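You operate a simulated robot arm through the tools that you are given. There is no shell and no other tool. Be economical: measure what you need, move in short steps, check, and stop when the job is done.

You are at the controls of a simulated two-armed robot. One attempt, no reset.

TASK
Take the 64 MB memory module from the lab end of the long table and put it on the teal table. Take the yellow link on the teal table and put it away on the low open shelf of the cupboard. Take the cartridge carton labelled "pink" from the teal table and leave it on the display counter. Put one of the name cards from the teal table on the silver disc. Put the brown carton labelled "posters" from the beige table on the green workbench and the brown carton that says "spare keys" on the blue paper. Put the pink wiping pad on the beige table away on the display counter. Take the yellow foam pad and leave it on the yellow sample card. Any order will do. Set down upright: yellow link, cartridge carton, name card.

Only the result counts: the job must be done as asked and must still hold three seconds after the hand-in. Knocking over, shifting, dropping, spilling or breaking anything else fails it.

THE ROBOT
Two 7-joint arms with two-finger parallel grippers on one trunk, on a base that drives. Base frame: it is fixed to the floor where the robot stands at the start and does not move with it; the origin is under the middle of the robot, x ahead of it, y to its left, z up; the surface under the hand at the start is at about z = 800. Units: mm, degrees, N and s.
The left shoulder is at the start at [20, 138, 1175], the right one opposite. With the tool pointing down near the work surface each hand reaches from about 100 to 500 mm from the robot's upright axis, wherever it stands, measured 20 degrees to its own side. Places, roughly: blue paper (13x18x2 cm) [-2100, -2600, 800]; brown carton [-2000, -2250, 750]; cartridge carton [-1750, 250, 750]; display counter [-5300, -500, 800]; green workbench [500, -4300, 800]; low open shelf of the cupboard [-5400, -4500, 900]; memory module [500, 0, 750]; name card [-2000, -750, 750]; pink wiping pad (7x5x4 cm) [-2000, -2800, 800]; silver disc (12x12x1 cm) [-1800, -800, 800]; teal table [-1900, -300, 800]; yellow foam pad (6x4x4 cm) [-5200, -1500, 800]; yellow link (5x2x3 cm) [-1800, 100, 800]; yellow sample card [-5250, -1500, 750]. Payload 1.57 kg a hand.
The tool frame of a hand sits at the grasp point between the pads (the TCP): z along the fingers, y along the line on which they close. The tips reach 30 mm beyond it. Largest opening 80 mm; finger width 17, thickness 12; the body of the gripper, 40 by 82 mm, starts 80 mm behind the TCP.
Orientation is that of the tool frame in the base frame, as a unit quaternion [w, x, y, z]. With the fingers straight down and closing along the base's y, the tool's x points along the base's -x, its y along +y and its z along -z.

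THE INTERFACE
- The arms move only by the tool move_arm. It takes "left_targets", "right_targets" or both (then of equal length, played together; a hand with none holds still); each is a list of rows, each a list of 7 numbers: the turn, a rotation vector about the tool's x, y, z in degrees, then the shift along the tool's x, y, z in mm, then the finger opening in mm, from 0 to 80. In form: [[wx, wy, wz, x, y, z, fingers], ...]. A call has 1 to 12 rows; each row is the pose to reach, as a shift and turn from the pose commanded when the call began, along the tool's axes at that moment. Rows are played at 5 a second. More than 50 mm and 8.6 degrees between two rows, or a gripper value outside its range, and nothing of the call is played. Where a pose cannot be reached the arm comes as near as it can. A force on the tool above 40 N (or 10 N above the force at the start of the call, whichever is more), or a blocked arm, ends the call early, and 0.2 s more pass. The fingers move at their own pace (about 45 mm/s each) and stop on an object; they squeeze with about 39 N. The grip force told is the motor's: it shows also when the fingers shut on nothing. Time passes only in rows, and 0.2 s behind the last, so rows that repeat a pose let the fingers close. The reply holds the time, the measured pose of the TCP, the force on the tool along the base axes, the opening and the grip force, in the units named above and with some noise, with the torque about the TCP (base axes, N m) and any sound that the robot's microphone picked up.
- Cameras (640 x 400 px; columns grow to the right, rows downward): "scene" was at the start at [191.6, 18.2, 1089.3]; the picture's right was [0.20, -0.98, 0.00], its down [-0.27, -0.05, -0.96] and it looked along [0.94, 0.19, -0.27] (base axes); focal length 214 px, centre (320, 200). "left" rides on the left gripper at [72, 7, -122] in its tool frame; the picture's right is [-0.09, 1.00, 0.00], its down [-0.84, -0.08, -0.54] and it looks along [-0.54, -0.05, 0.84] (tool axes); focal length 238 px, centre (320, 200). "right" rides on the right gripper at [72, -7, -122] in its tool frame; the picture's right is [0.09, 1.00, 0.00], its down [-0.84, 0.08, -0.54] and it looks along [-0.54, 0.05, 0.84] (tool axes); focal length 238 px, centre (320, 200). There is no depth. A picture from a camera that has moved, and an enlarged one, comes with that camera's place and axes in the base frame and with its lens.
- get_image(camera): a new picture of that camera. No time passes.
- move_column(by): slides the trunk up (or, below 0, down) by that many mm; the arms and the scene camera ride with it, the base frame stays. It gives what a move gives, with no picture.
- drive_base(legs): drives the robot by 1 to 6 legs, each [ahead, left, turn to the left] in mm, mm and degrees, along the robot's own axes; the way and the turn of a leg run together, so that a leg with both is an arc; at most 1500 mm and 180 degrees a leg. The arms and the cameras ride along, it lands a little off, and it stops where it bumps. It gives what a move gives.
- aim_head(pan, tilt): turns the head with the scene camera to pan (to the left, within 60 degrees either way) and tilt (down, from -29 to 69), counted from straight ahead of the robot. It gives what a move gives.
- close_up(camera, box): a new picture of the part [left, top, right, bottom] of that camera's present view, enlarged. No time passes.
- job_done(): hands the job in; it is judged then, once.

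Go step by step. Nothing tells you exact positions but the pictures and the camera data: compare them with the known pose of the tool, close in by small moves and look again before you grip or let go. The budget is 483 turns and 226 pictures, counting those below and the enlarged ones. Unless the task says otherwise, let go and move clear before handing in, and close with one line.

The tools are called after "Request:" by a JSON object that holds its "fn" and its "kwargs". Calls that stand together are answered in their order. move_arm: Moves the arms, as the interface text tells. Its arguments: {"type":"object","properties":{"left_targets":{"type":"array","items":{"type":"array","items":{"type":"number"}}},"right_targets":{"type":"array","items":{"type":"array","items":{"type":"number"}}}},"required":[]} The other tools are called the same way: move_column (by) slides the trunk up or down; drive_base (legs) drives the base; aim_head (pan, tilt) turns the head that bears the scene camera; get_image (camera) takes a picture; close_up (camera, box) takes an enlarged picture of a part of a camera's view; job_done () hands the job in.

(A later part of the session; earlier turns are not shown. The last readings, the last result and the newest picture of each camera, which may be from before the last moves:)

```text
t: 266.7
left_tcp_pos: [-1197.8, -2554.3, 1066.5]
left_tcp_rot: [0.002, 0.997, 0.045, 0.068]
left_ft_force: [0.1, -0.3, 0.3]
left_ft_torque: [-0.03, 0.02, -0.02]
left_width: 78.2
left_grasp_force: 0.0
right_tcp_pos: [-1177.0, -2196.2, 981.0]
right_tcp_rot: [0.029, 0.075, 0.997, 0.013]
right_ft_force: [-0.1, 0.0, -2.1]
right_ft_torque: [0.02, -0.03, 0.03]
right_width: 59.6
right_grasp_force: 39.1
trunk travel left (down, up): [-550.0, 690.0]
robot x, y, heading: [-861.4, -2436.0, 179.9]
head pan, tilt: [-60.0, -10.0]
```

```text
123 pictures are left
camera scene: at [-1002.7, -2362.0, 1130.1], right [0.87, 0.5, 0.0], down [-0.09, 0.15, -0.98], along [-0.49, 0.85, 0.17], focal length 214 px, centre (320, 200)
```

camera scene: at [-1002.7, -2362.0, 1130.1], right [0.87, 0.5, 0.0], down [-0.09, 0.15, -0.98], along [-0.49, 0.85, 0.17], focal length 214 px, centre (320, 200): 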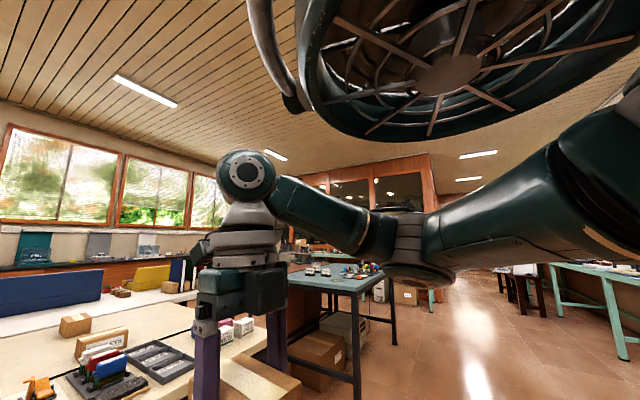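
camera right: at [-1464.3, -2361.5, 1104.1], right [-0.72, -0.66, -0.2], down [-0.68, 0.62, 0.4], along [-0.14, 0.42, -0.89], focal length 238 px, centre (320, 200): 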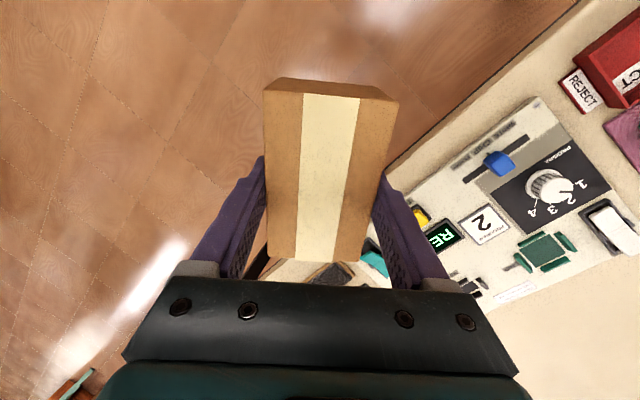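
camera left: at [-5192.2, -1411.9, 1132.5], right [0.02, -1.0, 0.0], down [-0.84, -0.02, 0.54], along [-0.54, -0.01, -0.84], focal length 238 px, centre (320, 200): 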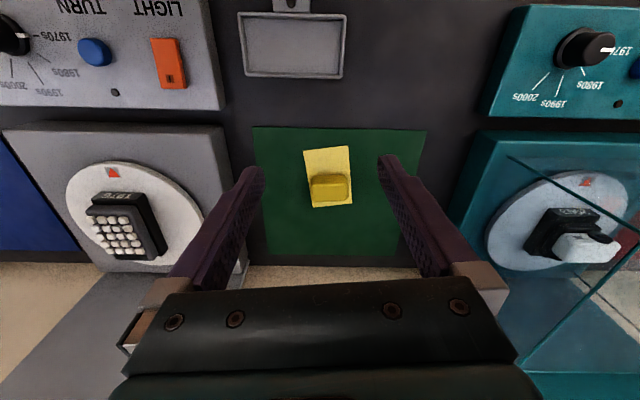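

The arm has folded into its normal shape. Now I yaw the hand back to neutral.

Request:
{"fn": "move_arm", "kwargs": {"right_targets": [[0, 0, 8.5, 0, 0, 0, 45], [0, 0, 17, 0, 0, 0, 45], [0, 0, 25.5, 0, 0, 0, 45], [0, 0, 34, 0, 0, 0, 45], [0, 0, 42.5, 0, 0, 0, 45], [0, 0, 51, 0, 0, 0, 45], [0, 0, 59.5, 0, 0, 0, 45], [0, 0, 68, 0, 0, 0, 45], [0, 0, 76.5, 0, 0, 0, 45], [0, 0, 85, 0, 0, 0, 45]]}}

Request:
{"fn": "move_arm", "kwargs": {"right_targets": [[0, 0, 8.5, 0, 0, 0, 45], [0, 0, 17, 0, 0, 0, 45], [0, 0, 25.5, 0, 0, 0, 45], [0, 0, 34, 0, 0, 0, 45], [0, 0, 42.5, 0, 0, 0, 45], [0, 0, 51, 0, 0, 0, 45], [0, 0, 59.5, 0, 0, 0, 45], [0, 0, 68, 0, 0, 0, 45], [0, 0, 76.5, 0, 0, 0, 45], [0, 0, 85, 0, 0, 0, 45]]}}

Request:
{"fn": "get_image", "kwargs": {"camera": "scene"}}

```text
t: 268.9
left_tcp_pos: [-1198.1, -2554.3, 1065.9]
left_tcp_rot: [0.001, 0.997, 0.045, 0.068]
left_ft_force: [-0.7, 0.9, -0.8]
left_ft_torque: [0.0, 0.02, -0.02]
left_width: 78.0
left_grasp_force: 0.1
right_tcp_pos: [-1176.8, -2197.4, 980.9]
right_tcp_rot: [0.012, 0.729, 0.684, 0.03]
right_ft_force: [-1.5, 0.1, -2.0]
right_ft_torque: [0.02, 0.0, 0.0]
right_width: 59.7
right_grasp_force: 38.9
trunk travel left (down, up): [-550.0, 690.0]
robot x, y, heading: [-863.2, -2434.0, 179.9]
head pan, tilt: [-60.0, -10.0]
```

```text
t: 271.1
left_tcp_pos: [-1198.2, -2554.4, 1066.2]
left_tcp_rot: [0.002, 0.997, 0.045, 0.068]
left_ft_force: [-0.1, 0.2, -0.4]
left_ft_torque: [0.01, 0.0, 0.01]
left_width: 78.0
left_grasp_force: 0.0
right_tcp_pos: [-1177.9, -2196.7, 981.5]
right_tcp_rot: [-0.011, 0.999, 0.013, 0.029]
right_ft_force: [-0.7, 0.6, -3.3]
right_ft_torque: [-0.02, 0.02, -0.03]
right_width: 59.6
right_grasp_force: 38.5
trunk travel left (down, up): [-550.0, 690.0]
robot x, y, heading: [-859.4, -2436.6, 180.0]
head pan, tilt: [-60.0, -10.0]
```

```text
122 pictures are left
camera scene: at [-1002.8, -2362.0, 1130.2], right [0.87, 0.5, 0.0], down [-0.09, 0.15, -0.98], along [-0.49, 0.85, 0.17], focal length 214 px, centre (320, 200)
```

scene: 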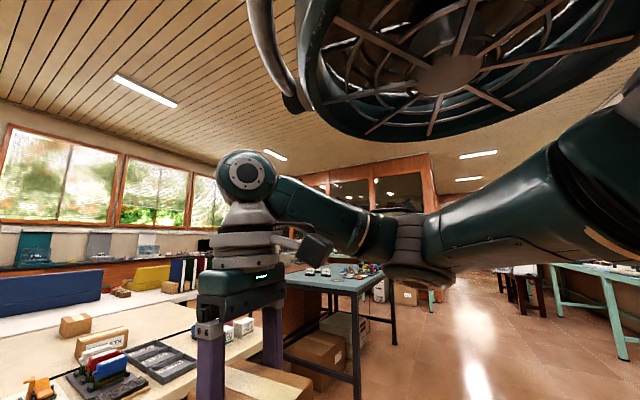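

Back to a normal arm. Next I take the carton to the south side and approach the blue paper at about heading 112°.

Request:
{"fn": "drive_base", "kwargs": {"legs": [[0, 895, 0], [1190, 0, 0], [0, 0, -68]]}}

Request:
{"fn": "aim_head", "kwargs": {"pan": 0, "tilt": 25}}

Request:
{"fn": "get_image", "kwargs": {"camera": "scene"}}

```text
t: 284.2
left_tcp_pos: [-2272.8, -3017.8, 1066.1]
left_tcp_rot: [0.039, 0.849, -0.523, 0.055]
left_ft_force: [0.4, -0.8, -0.2]
left_ft_torque: [-0.02, -0.02, -0.03]
left_width: 77.9
left_grasp_force: 0.0
right_tcp_pos: [-1933.1, -2904.8, 980.5]
right_tcp_rot: [0.008, 0.833, -0.552, 0.031]
right_ft_force: [-0.5, 0.9, -2.3]
right_ft_torque: [0.02, 0.0, -0.02]
right_width: 59.9
right_grasp_force: 39.4
trunk travel left (down, up): [-550.0, 690.0]
robot x, y, heading: [-2036.4, -3289.6, 111.6]
head pan, tilt: [-60.0, -10.0]
```

```text
t: 285.5
left_tcp_pos: [-2273.5, -3017.6, 1065.7]
left_tcp_rot: [0.039, 0.849, -0.524, 0.055]
left_ft_force: [0.2, 0.4, 0.0]
left_ft_torque: [-0.03, -0.01, 0.0]
left_width: 78.1
left_grasp_force: 0.0
right_tcp_pos: [-1931.8, -2906.8, 980.0]
right_tcp_rot: [0.008, 0.833, -0.552, 0.031]
right_ft_force: [0.2, -0.4, -2.1]
right_ft_torque: [0.02, 0.03, -0.01]
right_width: 59.8
right_grasp_force: 38.5
trunk travel left (down, up): [-550.0, 690.0]
robot x, y, heading: [-2037.0, -3289.1, 111.5]
head pan, tilt: [0.0, 25.0]
```

```text
121 pictures are left
camera scene: at [-2108.6, -3109.2, 1074.6], right [0.93, 0.36, 0.0], down [0.15, -0.39, -0.91], along [-0.33, 0.84, -0.42], focal length 214 px, centre (320, 200)
```

scene: 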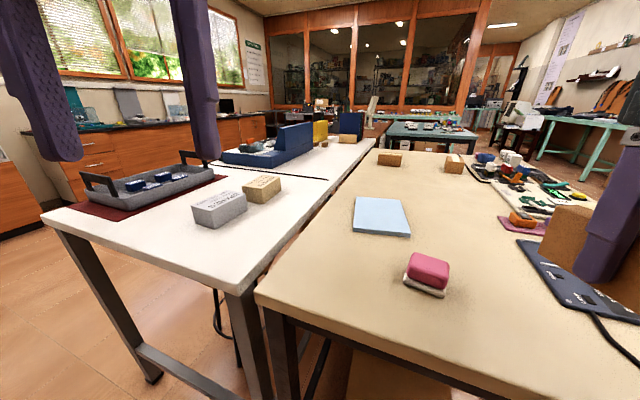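

Request:
{"fn": "drive_base", "kwargs": {"legs": [[0, -68, 0], [140, 0, 0]]}}

Request:
{"fn": "drive_base", "kwargs": {"legs": [[80, 0, 0]]}}

Request:
{"fn": "get_image", "kwargs": {"camera": "scene"}}

```text
t: 287.4
left_tcp_pos: [-2264.4, -2866.2, 1066.0]
left_tcp_rot: [0.039, 0.849, -0.524, 0.055]
left_ft_force: [0.4, 0.0, 0.4]
left_ft_torque: [-0.01, 0.0, 0.01]
left_width: 78.0
left_grasp_force: 0.1
right_tcp_pos: [-1922.9, -2754.7, 980.7]
right_tcp_rot: [0.008, 0.834, -0.551, 0.03]
right_ft_force: [-0.5, 1.3, -2.0]
right_ft_torque: [-0.01, 0.01, 0.01]
right_width: 60.0
right_grasp_force: 38.9
trunk travel left (down, up): [-550.0, 690.0]
robot x, y, heading: [-2027.2, -3134.6, 111.7]
head pan, tilt: [0.0, 25.0]
```

```text
t: 288.5
left_tcp_pos: [-2292.6, -2791.0, 1066.6]
left_tcp_rot: [0.039, 0.85, -0.522, 0.055]
left_ft_force: [-0.7, 0.2, -1.0]
left_ft_torque: [-0.01, 0.02, 0.02]
left_width: 77.9
left_grasp_force: 0.1
right_tcp_pos: [-1952.6, -2679.4, 981.0]
right_tcp_rot: [0.008, 0.835, -0.55, 0.03]
right_ft_force: [0.4, -0.5, -2.4]
right_ft_torque: [-0.03, 0.03, -0.01]
right_width: 59.8
right_grasp_force: 38.9
trunk travel left (down, up): [-550.0, 690.0]
robot x, y, heading: [-2054.7, -3059.4, 111.7]
head pan, tilt: [0.0, 25.0]
```

```text
120 pictures are left
camera scene: at [-2127.7, -2882.0, 1074.6], right [0.93, 0.37, 0.0], down [0.16, -0.39, -0.91], along [-0.33, 0.84, -0.42], focal length 214 px, centre (320, 200)
```

scene: 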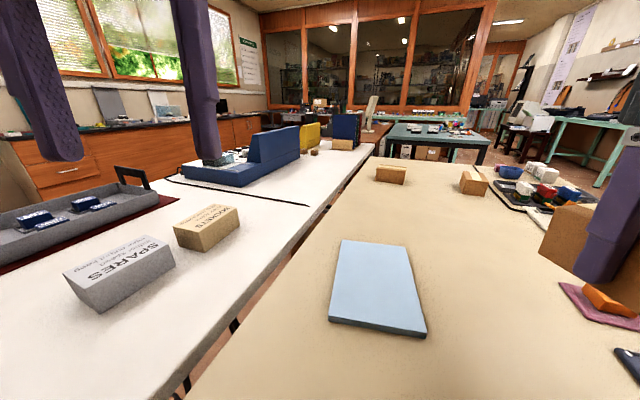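

The paper centre is near [-2139, -2609]. I bring the carton over it, levelling the hand as I go.

Request:
{"fn": "move_arm", "kwargs": {"right_targets": [[-0.2, -0.7, 2, -27, 29, 0, 45], [-0.4, -1.4, 4, -55, 57, 0, 45], [-0.6, -2, 6, -82, 86, 5, 45], [-0.8, -2.7, 8, -110, 115, 10, 45], [-1.1, -3.4, 10, -137, 143, 20, 45], [-1.1, -3.4, 10, -137, 143, 50, 45], [-1.1, -3.4, 10, -137, 143, 80, 45]]}}

Request:
{"fn": "get_image", "kwargs": {"camera": "right"}}

Request:
{"fn": "get_image", "kwargs": {"camera": "scene"}}

```text
t: 290.1
left_tcp_pos: [-2292.0, -2791.8, 1066.5]
left_tcp_rot: [0.039, 0.851, -0.522, 0.055]
left_ft_force: [-0.6, -0.3, -0.3]
left_ft_torque: [0.02, -0.02, -0.03]
left_width: 78.2
left_grasp_force: 0.0
right_tcp_pos: [-2135.8, -2612.5, 888.6]
right_tcp_rot: [-0.002, 0.783, -0.621, 0.001]
right_ft_force: [-0.4, 0.2, -2.5]
right_ft_torque: [0.02, 0.04, 0.01]
right_width: 59.7
right_grasp_force: 39.4
trunk travel left (down, up): [-550.0, 690.0]
robot x, y, heading: [-2056.3, -3063.9, 111.3]
head pan, tilt: [0.0, 25.0]
```

```text
119 pictures are left
camera right: at [-2112.2, -2682.0, 1009.8], right [-0.95, -0.32, -0.01], down [-0.27, 0.8, 0.54], along [-0.17, 0.52, -0.84], focal length 238 px, centre (320, 200)
```

right: 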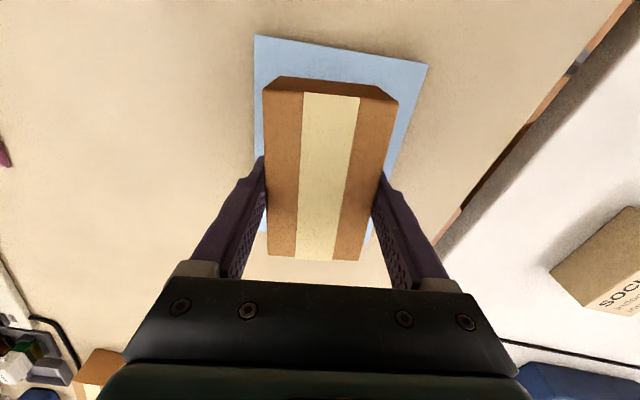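

```text
118 pictures are left
camera scene: at [-2127.6, -2882.4, 1074.5], right [0.93, 0.37, 0.0], down [0.16, -0.39, -0.91], along [-0.33, 0.84, -0.42], focal length 214 px, centre (320, 200)
```

scene: 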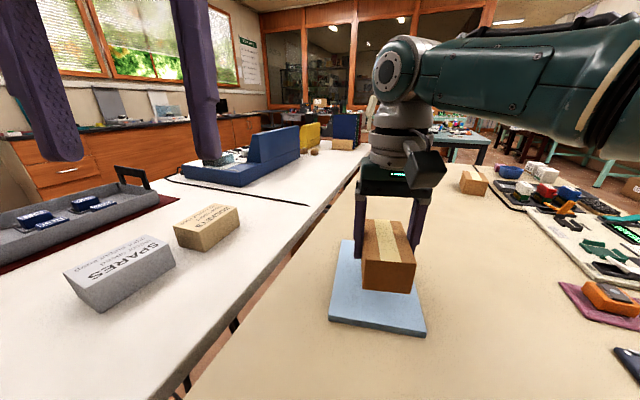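

Well centred over the paper. I lower to contact.

Request:
{"fn": "move_arm", "kwargs": {"right_targets": [[0, 0, 0, 0, 0, 12, 45], [0, 0, 0, 0, 0, 22, 45], [0, 0, 0, 0, 0, 26, 45], [0, 0, 0, 0, 0, 29, 45], [0, 0, 0, 0, 0, 32, 45], [0, 0, 0, 0, 0, 35, 45], [0, 0, 0, 0, 0, 38, 45]]}}

```text
t: 291.7
left_tcp_pos: [-2293.7, -2791.5, 1066.5]
left_tcp_rot: [0.038, 0.85, -0.522, 0.055]
left_ft_force: [0.5, 0.1, -0.1]
left_ft_torque: [0.02, 0.02, 0.0]
left_width: 78.0
left_grasp_force: 0.0
right_tcp_pos: [-2134.5, -2613.2, 851.6]
right_tcp_rot: [-0.003, 0.784, -0.621, 0.002]
right_ft_force: [-0.4, -0.2, -2.9]
right_ft_torque: [-0.03, 0.0, 0.03]
right_width: 59.6
right_grasp_force: 39.1
trunk travel left (down, up): [-550.0, 690.0]
robot x, y, heading: [-2054.0, -3061.0, 111.6]
head pan, tilt: [0.0, 25.0]
```

Request:
{"fn": "move_arm", "kwargs": {"right_targets": [[0, 0, 0, 0, 0, 2.5, 45], [0, 0, 0, 0, 0, 5, 45], [0, 0, 0, 0, 0, 7.5, 45], [0, 0, 0, 0, 0, 10, 45], [0, 0, 0, 0, 0, 12.5, 45], [0, 0, 0, 0, 0, 15, 45]]}}

Request:
{"fn": "close_up", "kwargs": {"camera": "scene", "box": [300, 200, 460, 350]}}

```text
t: 293.0
left_tcp_pos: [-2292.8, -2790.6, 1066.5]
left_tcp_rot: [0.038, 0.85, -0.523, 0.053]
left_ft_force: [0.4, 0.4, -0.8]
left_ft_torque: [-0.03, 0.03, 0.0]
left_width: 78.0
left_grasp_force: 0.0
right_tcp_pos: [-2136.0, -2609.8, 841.4]
right_tcp_rot: [-0.005, 0.785, -0.62, -0.004]
right_ft_force: [2.2, 1.0, 10.9]
right_ft_torque: [-0.55, 0.17, 0.09]
right_width: 59.7
right_grasp_force: 39.3
trunk travel left (down, up): [-550.0, 690.0]
robot x, y, heading: [-2057.5, -3057.8, 111.8]
head pan, tilt: [0.0, 25.0]
stopped in row 6 (right hand): the force on the tool passed its limit at 46 N (the readings are from after the stop); the commanded pose is now the measured one
```

```text
2.67 times, centred on (380, 275) of scene
camera zoom: at [-2127.5, -2880.9, 1074.2], right [0.93, 0.37, 0.0], down [0.16, -0.39, -0.91], along [-0.33, 0.84, -0.42], focal length 572 px, centre (160, 0)
```

zoom: 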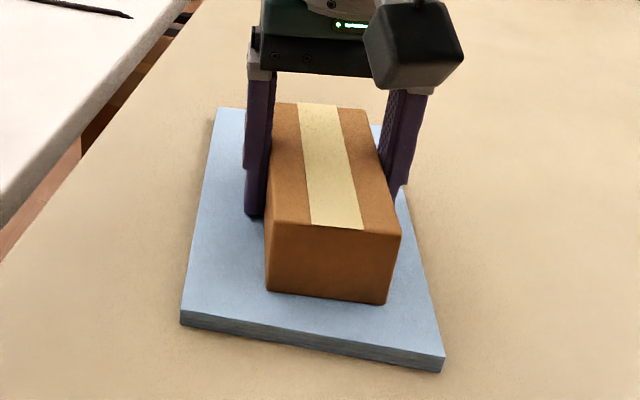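

It rests on the paper. I release and rise.

Request:
{"fn": "move_arm", "kwargs": {"right_targets": [[0, 0, 0, 0, 0, -1, 65], [0, 0, 0, 0, 0, -1, 78], [0, 0, 0, 0, 0, -1, 78], [0, 0, 0, 0, 0, -40, 78], [0, 0, 0, 0, 0, -80, 78], [0, 0, 0, 20, -25, -115, 78], [0, 0, 0, 45, -50, -140, 78], [0, 0, 0, 75, -75, -160, 78]]}}

Request:
{"fn": "get_image", "kwargs": {"camera": "scene"}}

```text
t: 294.8
left_tcp_pos: [-2292.4, -2791.7, 1066.2]
left_tcp_rot: [0.039, 0.85, -0.523, 0.055]
left_ft_force: [0.8, 0.4, -0.1]
left_ft_torque: [0.01, -0.01, -0.05]
left_width: 77.9
left_grasp_force: 0.1
right_tcp_pos: [-2043.0, -2668.2, 1003.0]
right_tcp_rot: [-0.004, 0.783, -0.621, -0.001]
right_ft_force: [0.4, 0.3, -0.3]
right_ft_torque: [0.02, 0.01, 0.0]
right_width: 78.3
right_grasp_force: 0.0
trunk travel left (down, up): [-550.0, 690.0]
robot x, y, heading: [-2056.3, -3059.6, 111.5]
head pan, tilt: [0.0, 25.0]
```

```text
116 pictures are left
camera scene: at [-2127.3, -2882.0, 1074.5], right [0.93, 0.37, 0.0], down [0.16, -0.39, -0.91], along [-0.33, 0.84, -0.42], focal length 214 px, centre (320, 200)
```

scene: 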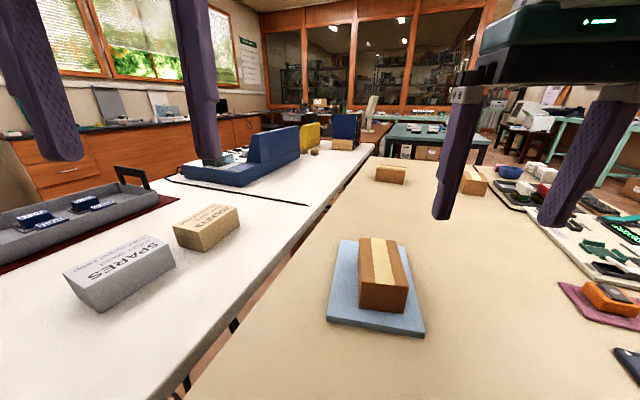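

SPARE KEYS is on the blue paper. Next I take the pink pad with the left hand: I reposition so that it lies under the left hand.

Request:
{"fn": "drive_base", "kwargs": {"legs": [[-110, 0, 0], [0, 0, -21.6], [0, -65, 0]]}}

Request:
{"fn": "aim_head", "kwargs": {"pan": 0, "tilt": 40}}

Request:
{"fn": "get_image", "kwargs": {"camera": "scene"}}

Request:
{"fn": "get_image", "kwargs": {"camera": "left"}}

```text
t: 297.7
left_tcp_pos: [-2073.0, -2823.9, 1065.0]
left_tcp_rot: [0.048, 0.737, -0.673, 0.047]
left_ft_force: [0.2, 0.7, -0.5]
left_ft_torque: [-0.04, 0.0, -0.02]
left_width: 78.0
left_grasp_force: 0.0
right_tcp_pos: [-1797.8, -2799.0, 1002.6]
right_tcp_rot: [0.004, -0.654, 0.757, 0.001]
right_ft_force: [-0.7, -0.1, 0.4]
right_ft_torque: [-0.02, 0.03, 0.04]
right_width: 78.3
right_grasp_force: 0.1
trunk travel left (down, up): [-550.0, 690.0]
robot x, y, heading: [-1954.0, -3160.0, 90.2]
head pan, tilt: [0.0, 25.0]
```

```text
t: 298.5
left_tcp_pos: [-2073.4, -2823.0, 1066.7]
left_tcp_rot: [0.049, 0.737, -0.673, 0.046]
left_ft_force: [0.2, -0.5, 0.2]
left_ft_torque: [-0.03, 0.02, 0.0]
left_width: 78.0
left_grasp_force: 0.0
right_tcp_pos: [-1798.0, -2799.8, 1003.0]
right_tcp_rot: [0.003, -0.654, 0.757, 0.001]
right_ft_force: [-0.6, -0.4, 0.2]
right_ft_torque: [0.03, -0.04, -0.02]
right_width: 77.8
right_grasp_force: 0.0
trunk travel left (down, up): [-550.0, 690.0]
robot x, y, heading: [-1950.8, -3160.7, 89.8]
head pan, tilt: [0.0, 40.0]
```

```text
115 pictures are left
camera scene: at [-1952.9, -2975.6, 1051.3], right [1.0, 0.0, 0.0], down [0.0, -0.64, -0.77], along [0.0, 0.77, -0.64], focal length 214 px, centre (320, 200)
```

scene: 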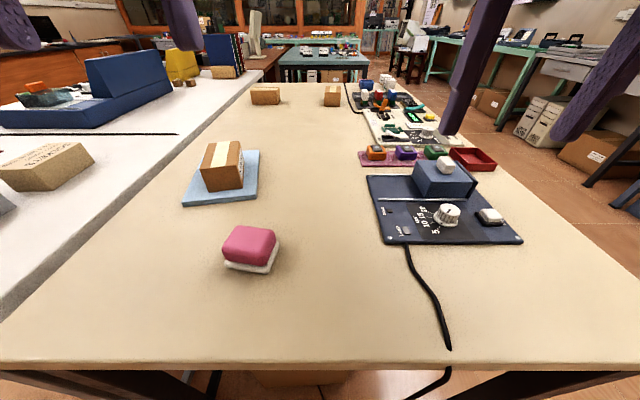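

```text
114 pictures are left
camera left: at [-2073.4, -2877.8, 1196.2], right [-1.0, 0.0, 0.0], down [0.0, 0.91, 0.42], along [0.0, 0.42, -0.91], focal length 238 px, centre (320, 200)
```

left: 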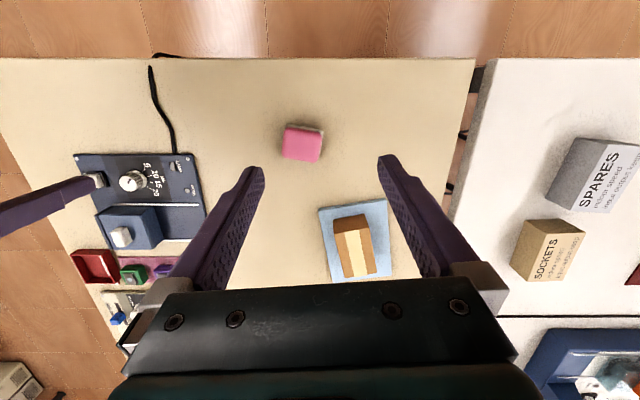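

Request:
{"fn": "close_up", "kwargs": {"camera": "scene", "box": [210, 215, 290, 280]}}

Request:
{"fn": "close_up", "kwargs": {"camera": "left", "box": [260, 110, 350, 170]}}

```text
6.15 times, centred on (250, 248) of scene
camera zoom: at [-1952.9, -2975.6, 1051.3], right [1.0, 0.0, 0.0], down [0.0, -0.64, -0.77], along [0.0, 0.77, -0.64], focal length 1320 px, centre (751, -92)
```

zoom: 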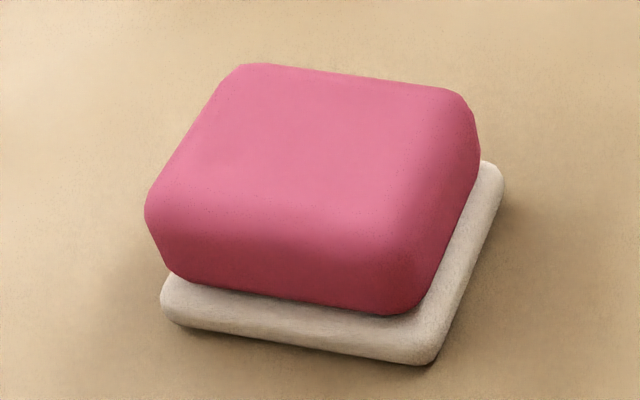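

```text
6.67 times, centred on (305, 140) of left
camera zoom: at [-2073.4, -2877.8, 1196.2], right [-1.0, 0.0, 0.0], down [0.0, 0.91, 0.42], along [0.0, 0.42, -0.91], focal length 1589 px, centre (420, 600)
```

zoom: 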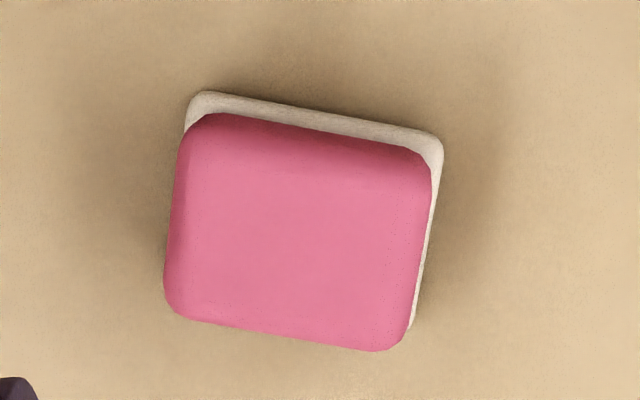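

The pad is about 60 mm wide and turned by 10°. I bring the left hand above it, levelled and yawed to match.

Request:
{"fn": "move_arm", "kwargs": {"left_targets": [[-0.1, -1.9, 3.8, -8, -8, 39, 80], [-0.2, -3.8, 7.6, -17, -16, 78, 80], [-0.3, -5.7, 11.4, -25, -25, 117, 80], [-0.4, -7.7, 15.2, -33.5, -33, 156, 80], [-0.4, -7.7, 15.2, -33.5, -33, 156, 80]]}}

Request:
{"fn": "get_image", "kwargs": {"camera": "left"}}

```text
t: 299.7
left_tcp_pos: [-2041.1, -2808.5, 906.8]
left_tcp_rot: [0.002, -0.643, 0.766, 0.001]
left_ft_force: [1.1, 0.2, 0.3]
left_ft_torque: [0.01, 0.03, -0.01]
left_width: 79.9
left_grasp_force: 0.0
right_tcp_pos: [-1798.4, -2799.6, 1002.4]
right_tcp_rot: [0.004, -0.654, 0.757, 0.002]
right_ft_force: [-0.3, -1.0, -0.3]
right_ft_torque: [0.0, 0.01, -0.01]
right_width: 78.0
right_grasp_force: 0.0
trunk travel left (down, up): [-550.0, 690.0]
robot x, y, heading: [-1952.3, -3159.4, 90.0]
head pan, tilt: [0.0, 40.0]
```

```text
111 pictures are left
camera left: at [-2060.3, -2878.1, 1029.3], right [-0.96, 0.26, 0.0], down [0.22, 0.81, 0.54], along [0.14, 0.52, -0.84], focal length 238 px, centre (320, 200)
```

left: 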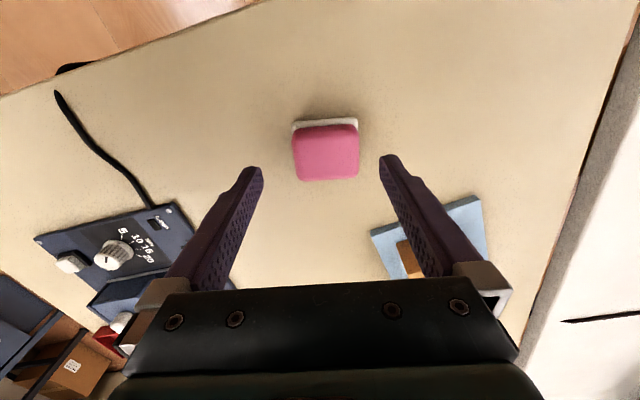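

Request:
{"fn": "move_arm", "kwargs": {"left_targets": [[0, 0, 0, -5, 3.8, 30, 80], [0, 0, 0, -5, 3.8, 55, 80], [0, 0, 0, -5, 3.8, 66, 80]]}}

Request:
{"fn": "get_image", "kwargs": {"camera": "left"}}

```text
t: 300.5
left_tcp_pos: [-2046.1, -2802.9, 841.3]
left_tcp_rot: [0.001, -0.643, 0.766, -0.001]
left_ft_force: [0.1, 0.6, 0.5]
left_ft_torque: [0.02, 0.0, -0.02]
left_width: 79.8
left_grasp_force: 0.0
right_tcp_pos: [-1797.1, -2798.9, 1002.9]
right_tcp_rot: [0.003, -0.653, 0.757, 0.002]
right_ft_force: [0.2, 0.5, -0.5]
right_ft_torque: [-0.01, 0.01, -0.02]
right_width: 78.0
right_grasp_force: 0.2
trunk travel left (down, up): [-550.0, 690.0]
robot x, y, heading: [-1952.4, -3157.3, 90.0]
head pan, tilt: [0.0, 40.0]
```

```text
110 pictures are left
camera left: at [-2064.6, -2872.4, 962.2], right [-0.96, 0.26, 0.0], down [0.22, 0.81, 0.54], along [0.14, 0.52, -0.84], focal length 238 px, centre (320, 200)
```

left: 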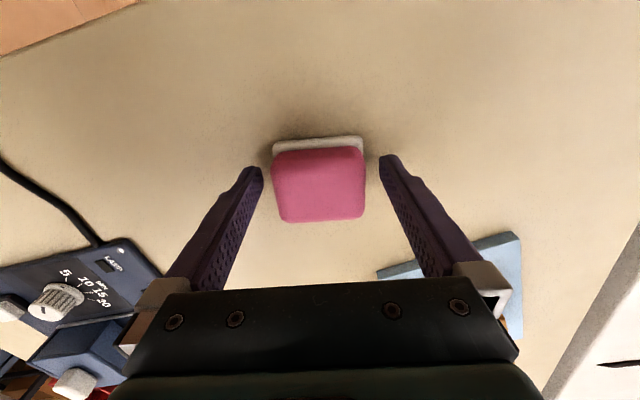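

Straddled evenly. I close and lift.

Request:
{"fn": "move_arm", "kwargs": {"left_targets": [[0, 0, 0, 0, 0, 0, 60], [0, 0, 0, 0, 0, 0, 45], [0, 0, 0, 0, 0, 0, 40], [0, 0, 0, 0, 0, 0, 40], [0, 0, 0, 0, 0, -30, 40], [0, 0, 0, 0, 0, -70, 40], [0, 0, 0, 0, 0, -110, 40], [0, 0, 0, 0, 0, -150, 40], [0, 0, 0, 0, 0, -180, 40]]}}

Request:
{"fn": "get_image", "kwargs": {"camera": "left"}}

Request:
{"fn": "get_image", "kwargs": {"camera": "scene"}}

```text
t: 302.5
left_tcp_pos: [-2045.6, -2803.6, 1022.8]
left_tcp_rot: [-0.001, -0.644, 0.765, 0.0]
left_ft_force: [0.0, -0.2, 0.1]
left_ft_torque: [-0.01, 0.0, 0.0]
left_width: 60.7
left_grasp_force: 38.7
right_tcp_pos: [-1798.0, -2800.5, 1003.9]
right_tcp_rot: [0.002, -0.654, 0.756, 0.001]
right_ft_force: [0.4, 0.1, 0.0]
right_ft_torque: [0.06, 0.0, 0.01]
right_width: 78.0
right_grasp_force: 0.1
trunk travel left (down, up): [-550.0, 690.0]
robot x, y, heading: [-1951.5, -3161.8, 89.8]
head pan, tilt: [0.0, 40.0]
```

```text
109 pictures are left
camera left: at [-2065.3, -2872.1, 1144.5], right [-0.96, 0.26, 0.0], down [0.22, 0.81, 0.54], along [0.14, 0.52, -0.84], focal length 238 px, centre (320, 200)
```

left: 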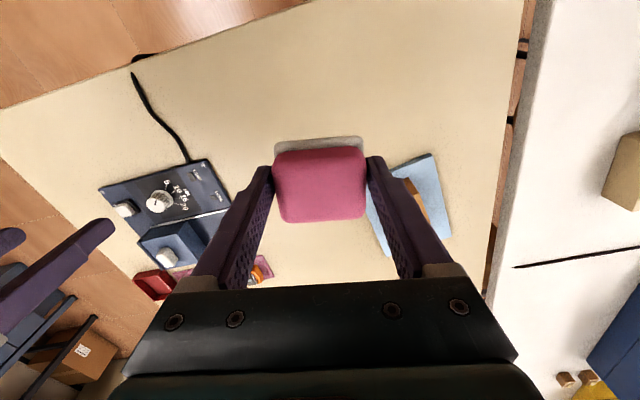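

```text
108 pictures are left
camera scene: at [-1953.0, -2975.5, 1051.2], right [1.0, 0.0, 0.0], down [0.0, -0.64, -0.77], along [0.0, 0.77, -0.64], focal length 214 px, centre (320, 200)
```

scene: 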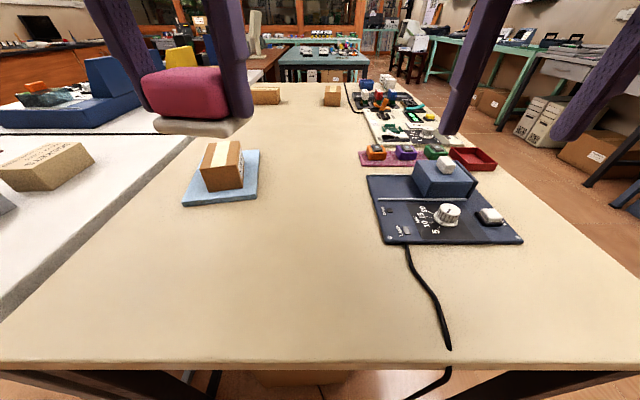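

The pad came up whole. Now round to the north side of the beige table for the third carton.

Request:
{"fn": "drive_base", "kwargs": {"legs": [[-200, 0, 0], [0, -850, 0], [1050, 0, 0], [1060, 0, 0], [0, 900, 0], [0, 0, -179]]}}

Request:
{"fn": "aim_head", "kwargs": {"pan": 0, "tilt": 25}}

Request:
{"fn": "get_image", "kwargs": {"camera": "scene"}}

```text
t: 329.8
left_tcp_pos: [-1905.4, -1597.4, 1023.0]
left_tcp_rot: [0.0, 0.754, 0.657, -0.001]
left_ft_force: [-0.5, 0.2, -0.7]
left_ft_torque: [0.01, -0.01, 0.01]
left_width: 60.6
left_grasp_force: 38.7
right_tcp_pos: [-2153.3, -1608.4, 1003.0]
right_tcp_rot: [0.002, 0.744, 0.668, -0.003]
right_ft_force: [0.3, -0.3, 0.6]
right_ft_torque: [-0.04, 0.02, 0.01]
right_width: 77.7
right_grasp_force: 0.1
trunk travel left (down, up): [-550.0, 690.0]
robot x, y, heading: [-2012.1, -1244.3, -87.9]
head pan, tilt: [0.0, 40.0]
```

```text
t: 330.6
left_tcp_pos: [-1905.4, -1596.6, 1023.0]
left_tcp_rot: [0.0, 0.754, 0.657, -0.001]
left_ft_force: [0.4, 0.6, 0.0]
left_ft_torque: [0.01, -0.01, -0.02]
left_width: 60.6
left_grasp_force: 39.3
right_tcp_pos: [-2153.6, -1608.5, 1002.4]
right_tcp_rot: [0.001, 0.744, 0.668, -0.003]
right_ft_force: [-0.7, -0.1, 0.3]
right_ft_torque: [-0.04, 0.0, -0.01]
right_width: 78.1
right_grasp_force: 0.0
trunk travel left (down, up): [-550.0, 690.0]
robot x, y, heading: [-2011.5, -1244.1, -87.9]
head pan, tilt: [0.0, 25.0]
```

```text
107 pictures are left
camera scene: at [-2005.2, -1435.4, 1074.5], right [-1.0, -0.04, 0.0], down [-0.02, 0.42, -0.91], along [0.03, -0.91, -0.42], focal length 214 px, centre (320, 200)
```

scene: 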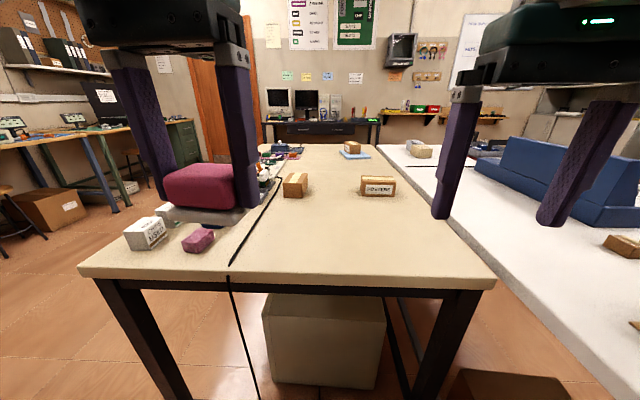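

Request:
{"fn": "close_up", "kwargs": {"camera": "scene", "box": [270, 160, 420, 215]}}

```text
4.27 times, centred on (345, 188) of scene
camera zoom: at [-2005.2, -1435.4, 1074.5], right [-1.0, -0.04, 0.0], down [-0.02, 0.42, -0.91], along [0.03, -0.91, -0.42], focal length 915 px, centre (213, 253)
```

zoom: 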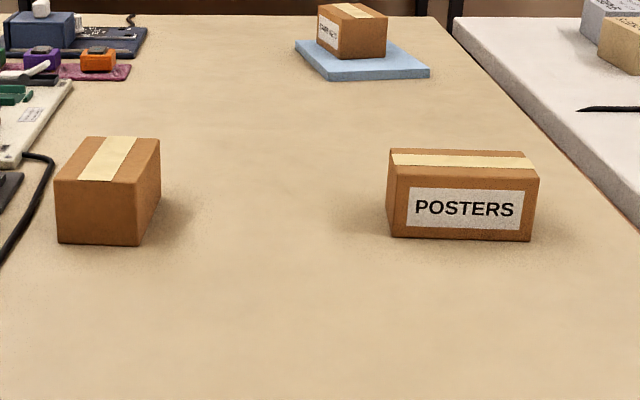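

POSTERS is confirmed at about [-2168, -2083], long side along x. I approach the table edge.

Request:
{"fn": "drive_base", "kwargs": {"legs": [[0, -70, -2], [290, 0, 0]]}}

Request:
{"fn": "drive_base", "kwargs": {"legs": [[60, 0, 0]]}}

Request:
{"fn": "drive_base", "kwargs": {"legs": [[30, 0, 0]]}}

```text
t: 333.2
left_tcp_pos: [-1987.5, -1887.1, 1022.7]
left_tcp_rot: [-0.001, 0.764, 0.646, 0.0]
left_ft_force: [0.2, 0.0, -0.6]
left_ft_torque: [-0.03, 0.02, 0.03]
left_width: 60.9
left_grasp_force: 38.7
right_tcp_pos: [-2236.9, -1889.3, 1002.1]
right_tcp_rot: [0.001, 0.755, 0.655, -0.003]
right_ft_force: [-0.2, -0.3, -0.4]
right_ft_torque: [0.05, -0.03, -0.01]
right_width: 78.0
right_grasp_force: 0.0
trunk travel left (down, up): [-550.0, 690.0]
robot x, y, heading: [-2080.7, -1530.0, -89.5]
head pan, tilt: [0.0, 25.0]
```

```text
t: 334.2
left_tcp_pos: [-1987.8, -1944.0, 1023.1]
left_tcp_rot: [0.0, 0.765, 0.644, 0.0]
left_ft_force: [-0.7, -0.8, 0.3]
left_ft_torque: [0.04, 0.0, 0.02]
left_width: 60.8
left_grasp_force: 39.1
right_tcp_pos: [-2235.8, -1949.3, 1003.2]
right_tcp_rot: [0.002, 0.756, 0.655, -0.003]
right_ft_force: [0.1, -0.3, 0.6]
right_ft_torque: [-0.04, -0.02, 0.0]
right_width: 78.1
right_grasp_force: 0.1
trunk travel left (down, up): [-550.0, 690.0]
robot x, y, heading: [-2082.5, -1583.3, -89.9]
head pan, tilt: [0.0, 25.0]
```

```text
t: 335.0
left_tcp_pos: [-1987.3, -1974.2, 1022.8]
left_tcp_rot: [-0.001, 0.765, 0.644, -0.001]
left_ft_force: [-0.6, -0.1, -1.1]
left_ft_torque: [0.01, 0.0, 0.01]
left_width: 60.9
left_grasp_force: 38.8
right_tcp_pos: [-2235.8, -1978.0, 1002.2]
right_tcp_rot: [0.002, 0.756, 0.655, -0.003]
right_ft_force: [0.1, -0.1, -0.2]
right_ft_torque: [0.03, 0.01, -0.01]
right_width: 78.0
right_grasp_force: 0.0
trunk travel left (down, up): [-550.0, 690.0]
robot x, y, heading: [-2080.9, -1618.2, -90.0]
head pan, tilt: [0.0, 25.0]
```

Request:
{"fn": "drive_base", "kwargs": {"legs": [[22, 0, 0]]}}

Request:
{"fn": "move_arm", "kwargs": {"right_targets": [[0, 0, -8.1, 0, 5, 0, 78], [0, 0, -16.2, 1, 11, 0, 78], [0, 0, -24.3, 2, 16, 0, 78], [0, 0, -32.4, 3, 22, 0, 78], [0, 0, -40.5, 4, 28, 0, 78], [0, 0, -48.6, 5, 33, 0, 78], [0, 0, -56.7, 6, 39, 0, 78], [0, 0, -64.8, 7, 45, 0, 78], [0, 0, -72.9, 8, 50, 0, 78], [0, 0, -81, 9, 56, 0, 78], [0, 0, -89, 9.5, 62, 0, 78], [0, 0, -96, 10, 67, 0, 78]]}}

Request:
{"fn": "get_image", "kwargs": {"camera": "right"}}

Request:
{"fn": "get_image", "kwargs": {"camera": "scene"}}

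```text
t: 335.8
left_tcp_pos: [-1986.8, -1995.8, 1021.9]
left_tcp_rot: [-0.001, 0.765, 0.644, -0.001]
left_ft_force: [-0.1, 0.1, 0.6]
left_ft_torque: [0.02, -0.02, -0.01]
left_width: 60.7
left_grasp_force: 39.0
right_tcp_pos: [-2236.9, -2000.7, 1001.7]
right_tcp_rot: [0.002, 0.755, 0.655, -0.003]
right_ft_force: [0.7, -0.5, 0.0]
right_ft_torque: [-0.04, -0.01, 0.03]
right_width: 78.1
right_grasp_force: 0.0
trunk travel left (down, up): [-550.0, 690.0]
robot x, y, heading: [-2083.6, -1635.6, -89.6]
head pan, tilt: [0.0, 25.0]
```

```text
t: 338.4
left_tcp_pos: [-1986.7, -1997.2, 1022.3]
left_tcp_rot: [-0.002, 0.765, 0.644, -0.001]
left_ft_force: [-0.3, -0.6, 0.5]
left_ft_torque: [0.0, -0.02, 0.03]
left_width: 60.5
left_grasp_force: 39.0
right_tcp_pos: [-2169.7, -1999.6, 1002.3]
right_tcp_rot: [-0.002, 0.018, 1.0, -0.003]
right_ft_force: [0.4, 1.0, 0.0]
right_ft_torque: [0.02, -0.04, -0.02]
right_width: 78.1
right_grasp_force: 0.1
trunk travel left (down, up): [-550.0, 690.0]
robot x, y, heading: [-2081.9, -1635.1, -89.7]
head pan, tilt: [0.0, 25.0]
```

```text
105 pictures are left
camera right: at [-2239.6, -2003.1, 1125.1], right [-0.06, 1.0, -0.01], down [0.84, 0.05, 0.54], along [0.54, 0.03, -0.84], focal length 238 px, centre (320, 200)
```

right: 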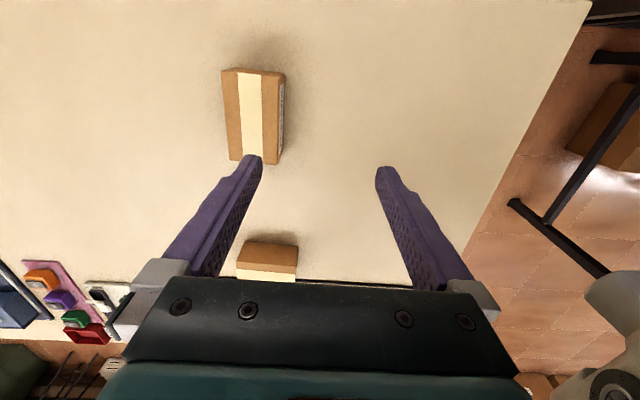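

```text
104 pictures are left
camera scene: at [-2081.1, -1831.2, 1074.6], right [-1.0, 0.0, 0.0], down [0.0, 0.42, -0.91], along [0.0, -0.91, -0.42], focal length 214 px, centre (320, 200)
```

scene: 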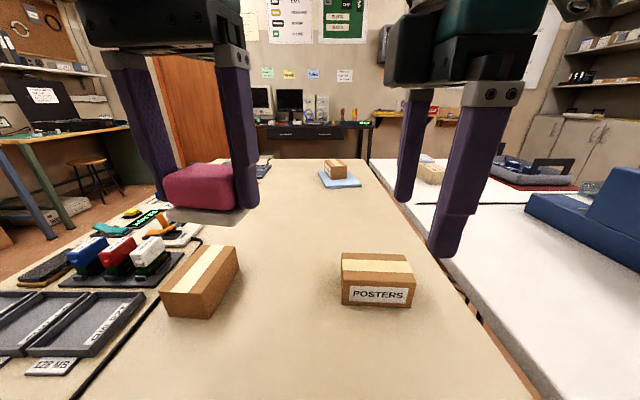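

Yaw is right. I lower the trunk 60 mm for reach, then move over the carton.

Request:
{"fn": "move_column", "kwargs": {"by": -60}}

Request:
{"fn": "move_arm", "kwargs": {"right_targets": [[0, 0, 0, -3, -26, 10, 78], [0, 0, 0, -6, -52, 20, 78], [0, 0, 0, -6.7, -76, 35, 78], [0, 0, 0, -6.7, -76, 55, 78]]}}

Request:
{"fn": "get_image", "kwargs": {"camera": "right"}}

```text
t: 339.4
left_tcp_pos: [-1987.6, -1995.1, 962.9]
left_tcp_rot: [-0.001, 0.765, 0.644, 0.0]
left_ft_force: [-1.0, 0.1, 0.0]
left_ft_torque: [0.02, 0.0, -0.01]
left_width: 60.8
left_grasp_force: 39.0
right_tcp_pos: [-2168.8, -2000.4, 942.5]
right_tcp_rot: [-0.002, 0.019, 1.0, -0.003]
right_ft_force: [0.1, -0.2, 0.4]
right_ft_torque: [-0.01, 0.02, -0.01]
right_width: 78.0
right_grasp_force: 0.0
trunk travel left (down, up): [-490.0, 750.0]
robot x, y, heading: [-2082.2, -1641.1, -89.9]
head pan, tilt: [0.0, 25.0]
```

```text
t: 340.4
left_tcp_pos: [-1986.7, -1996.4, 962.4]
left_tcp_rot: [-0.001, 0.765, 0.644, -0.001]
left_ft_force: [-0.3, -0.5, 0.3]
left_ft_torque: [-0.01, 0.0, 0.01]
left_width: 60.8
left_grasp_force: 39.3
right_tcp_pos: [-2164.8, -2075.0, 886.2]
right_tcp_rot: [-0.002, 0.019, 1.0, -0.003]
right_ft_force: [-0.9, 0.5, -0.4]
right_ft_torque: [0.06, 0.0, 0.0]
right_width: 78.1
right_grasp_force: 0.1
trunk travel left (down, up): [-490.0, 750.0]
robot x, y, heading: [-2084.6, -1640.8, -89.9]
head pan, tilt: [0.0, 25.0]
```

```text
103 pictures are left
camera right: at [-2235.9, -2079.5, 1009.6], right [-0.06, 1.0, -0.01], down [0.84, 0.05, 0.54], along [0.54, 0.02, -0.84], focal length 238 px, centre (320, 200)
```

right: 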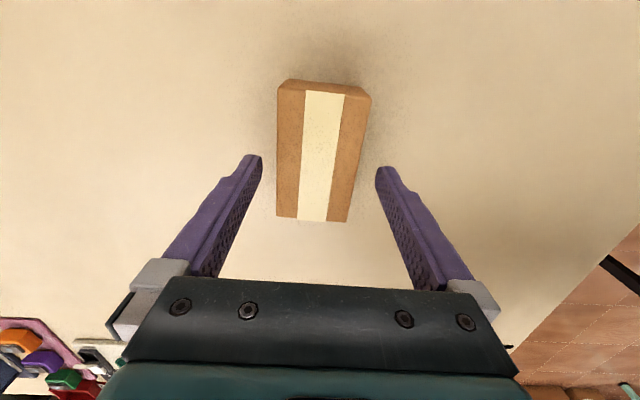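

Request:
{"fn": "move_arm", "kwargs": {"right_targets": [[0, 0, 0, 0, -4, 25, 78], [0, 0, 0, 0, -4, 48, 78], [0, 0, 0, 0, -4, 48, 60], [0, 0, 0, 0, -4, 48, 50], [0, 0, 0, 0, -4, 48, 45], [0, 0, 0, 0, -4, 48, 45]]}}

Request:
{"fn": "get_image", "kwargs": {"camera": "right"}}

```text
t: 341.8
left_tcp_pos: [-1987.3, -1995.5, 962.7]
left_tcp_rot: [-0.001, 0.765, 0.644, 0.0]
left_ft_force: [0.4, 1.0, -0.4]
left_ft_torque: [-0.02, 0.03, 0.03]
left_width: 60.6
left_grasp_force: 39.1
right_tcp_pos: [-2163.7, -2080.8, 838.3]
right_tcp_rot: [-0.001, 0.018, 1.0, -0.003]
right_ft_force: [-0.5, 0.2, -0.3]
right_ft_torque: [0.01, -0.03, 0.0]
right_width: 59.7
right_grasp_force: 38.5
trunk travel left (down, up): [-490.0, 750.0]
robot x, y, heading: [-2086.3, -1639.5, -89.7]
head pan, tilt: [0.0, 25.0]
```

```text
102 pictures are left
camera right: at [-2235.5, -2084.1, 961.6], right [-0.05, 1.0, -0.01], down [0.84, 0.05, 0.54], along [0.54, 0.02, -0.84], focal length 238 px, centre (320, 200)
```

right: 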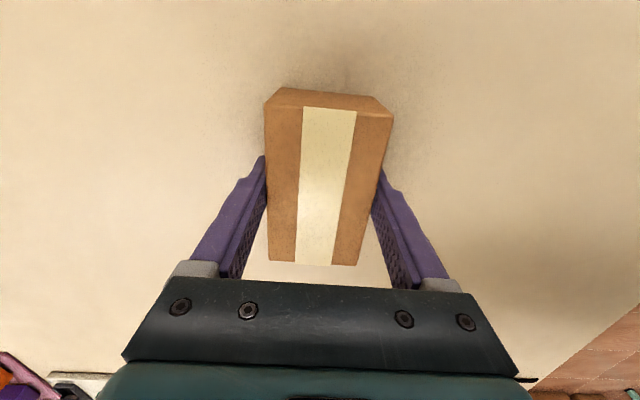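

Gripped. I lift, pull in and raise the trunk.

Request:
{"fn": "move_arm", "kwargs": {"right_targets": [[0, 0, 0, 0, 0, -35, 45], [0, 0, 0, 0, 15, -70, 45], [0, 0, 0, 0, 45, -90, 45], [0, 0, 0, 0, 80, -105, 45]]}}

Request:
{"fn": "move_column", "kwargs": {"by": 60}}

Request:
{"fn": "drive_base", "kwargs": {"legs": [[-380, 0, 0]]}}

Request:
{"fn": "get_image", "kwargs": {"camera": "scene"}}

```text
t: 342.8
left_tcp_pos: [-1987.9, -1995.6, 962.3]
left_tcp_rot: [-0.002, 0.765, 0.644, 0.0]
left_ft_force: [-0.4, -0.3, 0.3]
left_ft_torque: [-0.01, -0.02, -0.01]
left_width: 60.8
left_grasp_force: 39.0
right_tcp_pos: [-2162.3, -1998.7, 946.3]
right_tcp_rot: [-0.003, 0.019, 1.0, -0.003]
right_ft_force: [0.5, 0.5, -2.5]
right_ft_torque: [-0.02, 0.05, 0.01]
right_width: 59.4
right_grasp_force: 38.8
trunk travel left (down, up): [-490.0, 750.0]
robot x, y, heading: [-2086.9, -1642.3, -89.7]
head pan, tilt: [0.0, 25.0]
```

```text
t: 343.8
left_tcp_pos: [-1987.6, -1996.0, 1024.0]
left_tcp_rot: [-0.001, 0.765, 0.644, 0.0]
left_ft_force: [0.0, 0.1, -0.1]
left_ft_torque: [-0.02, 0.0, 0.03]
left_width: 61.0
left_grasp_force: 38.6
right_tcp_pos: [-2162.6, -2000.7, 1005.5]
right_tcp_rot: [-0.002, 0.019, 1.0, -0.003]
right_ft_force: [0.0, 1.0, -2.4]
right_ft_torque: [0.03, -0.01, 0.0]
right_width: 59.9
right_grasp_force: 39.5
trunk travel left (down, up): [-550.0, 690.0]
robot x, y, heading: [-2083.1, -1639.7, -90.0]
head pan, tilt: [0.0, 25.0]
```

```text
t: 346.2
left_tcp_pos: [-1988.4, -1612.7, 1021.9]
left_tcp_rot: [-0.001, 0.765, 0.644, 0.0]
left_ft_force: [-0.1, 0.5, -0.7]
left_ft_torque: [0.02, -0.03, 0.03]
left_width: 60.7
left_grasp_force: 39.5
right_tcp_pos: [-2163.9, -1617.6, 1005.6]
right_tcp_rot: [-0.002, 0.019, 1.0, -0.004]
right_ft_force: [-0.6, -0.8, -0.9]
right_ft_torque: [0.02, -0.04, 0.05]
right_width: 59.6
right_grasp_force: 39.5
trunk travel left (down, up): [-550.0, 690.0]
robot x, y, heading: [-2084.4, -1259.3, -90.0]
head pan, tilt: [0.0, 25.0]
```

```text
101 pictures are left
camera scene: at [-2082.5, -1448.7, 1074.5], right [-1.0, 0.0, 0.0], down [0.0, 0.42, -0.91], along [0.0, -0.91, -0.42], focal length 214 px, centre (320, 200)
```

scene: 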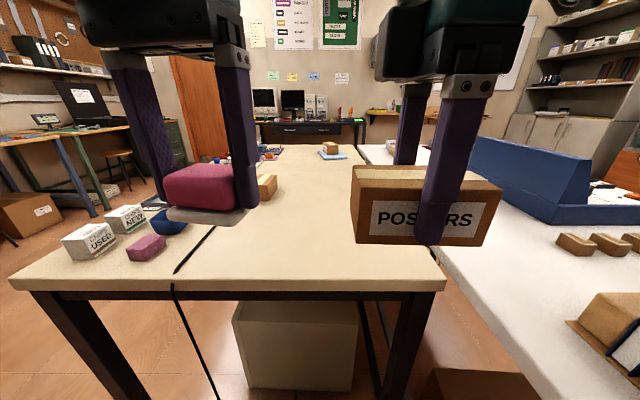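

POSTERS in the right hand, the pink pad in the left. I head for the green workbench in the south-east.

Request:
{"fn": "drive_base", "kwargs": {"legs": [[0, 1050, 0], [1100, 0, 0], [1000, 0, 0], [0, 0, 60]]}}

Request:
{"fn": "aim_head", "kwargs": {"pan": 0, "tilt": 15}}

Request:
{"fn": "get_image", "kwargs": {"camera": "scene"}}

```text
t: 364.3
left_tcp_pos: [-709.0, -3459.6, 1022.2]
left_tcp_rot: [0.0, 0.353, 0.936, -0.001]
left_ft_force: [-0.8, -0.1, -0.2]
left_ft_torque: [0.01, -0.02, -0.01]
left_width: 60.8
left_grasp_force: 39.1
right_tcp_pos: [-796.5, -3612.3, 1006.0]
right_tcp_rot: [0.001, -0.471, 0.882, -0.004]
right_ft_force: [-0.4, -0.1, -3.4]
right_ft_torque: [0.02, 0.02, 0.0]
right_width: 59.7
right_grasp_force: 39.1
trunk travel left (down, up): [-550.0, 690.0]
robot x, y, heading: [-1062.7, -3355.7, -31.3]
head pan, tilt: [0.0, 25.0]
```

```text
t: 365.0
left_tcp_pos: [-708.7, -3460.8, 1023.5]
left_tcp_rot: [-0.001, 0.352, 0.936, 0.0]
left_ft_force: [-0.1, -1.5, -0.3]
left_ft_torque: [0.0, 0.01, 0.01]
left_width: 60.9
left_grasp_force: 38.7
right_tcp_pos: [-795.6, -3611.1, 1006.6]
right_tcp_rot: [0.0, -0.472, 0.882, -0.004]
right_ft_force: [-0.5, -0.6, -2.7]
right_ft_torque: [0.01, -0.03, 0.02]
right_width: 60.0
right_grasp_force: 39.0
trunk travel left (down, up): [-550.0, 690.0]
robot x, y, heading: [-1061.9, -3356.3, -31.0]
head pan, tilt: [0.0, 15.0]
```

```text
100 pictures are left
camera scene: at [-896.7, -3454.8, 1090.7], right [-0.52, -0.85, 0.0], down [-0.22, 0.14, -0.97], along [0.82, -0.5, -0.26], focal length 214 px, centre (320, 200)
```

scene: 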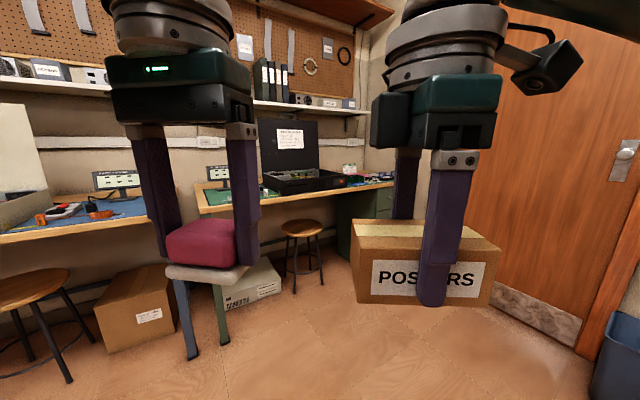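

The green-legged bench by the far wall, with its edge near x = 130 and y from -3470 to -4740, is the green workbench. I approach it.

Request:
{"fn": "drive_base", "kwargs": {"legs": [[0, 0, 31], [700, -350, 0]]}}

Request:
{"fn": "aim_head", "kwargs": {"pan": -15, "tilt": 20}}

Request:
{"fn": "get_image", "kwargs": {"camera": "scene"}}

```text
t: 370.7
left_tcp_pos: [-11.9, -3614.6, 1021.9]
left_tcp_rot: [-0.001, 0.085, 0.996, -0.001]
left_ft_force: [0.7, -0.1, -0.4]
left_ft_torque: [-0.02, 0.03, -0.03]
left_width: 61.0
left_grasp_force: 39.3
right_tcp_pos: [-6.9, -3787.7, 1005.8]
right_tcp_rot: [0.001, -0.695, 0.719, -0.004]
right_ft_force: [0.1, 0.0, -2.9]
right_ft_torque: [-0.01, 0.03, -0.03]
right_width: 59.7
right_grasp_force: 38.6
trunk travel left (down, up): [-550.0, 690.0]
robot x, y, heading: [-368.5, -3707.7, 0.5]
head pan, tilt: [0.0, 15.0]
```

```text
t: 371.5
left_tcp_pos: [-11.7, -3613.2, 1024.2]
left_tcp_rot: [-0.001, 0.086, 0.996, 0.001]
left_ft_force: [0.5, 0.2, -0.5]
left_ft_torque: [0.04, -0.02, -0.04]
left_width: 60.5
left_grasp_force: 39.2
right_tcp_pos: [-7.5, -3788.0, 1004.2]
right_tcp_rot: [0.001, -0.695, 0.719, -0.004]
right_ft_force: [-0.2, 0.4, -1.9]
right_ft_torque: [0.01, -0.03, 0.02]
right_width: 59.8
right_grasp_force: 38.9
trunk travel left (down, up): [-550.0, 690.0]
robot x, y, heading: [-366.6, -3706.7, 0.4]
head pan, tilt: [-15.0, 20.0]
```

```text
99 pictures are left
camera scene: at [-178.3, -3731.6, 1082.6], right [-0.25, -0.97, 0.0], down [-0.33, 0.09, -0.94], along [0.91, -0.24, -0.34], focal length 214 px, centre (320, 200)
```

scene: 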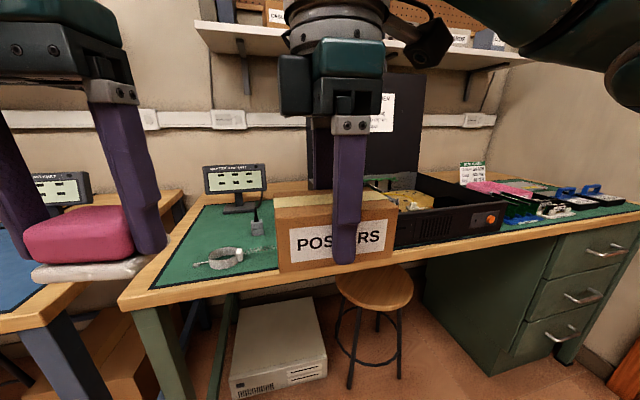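

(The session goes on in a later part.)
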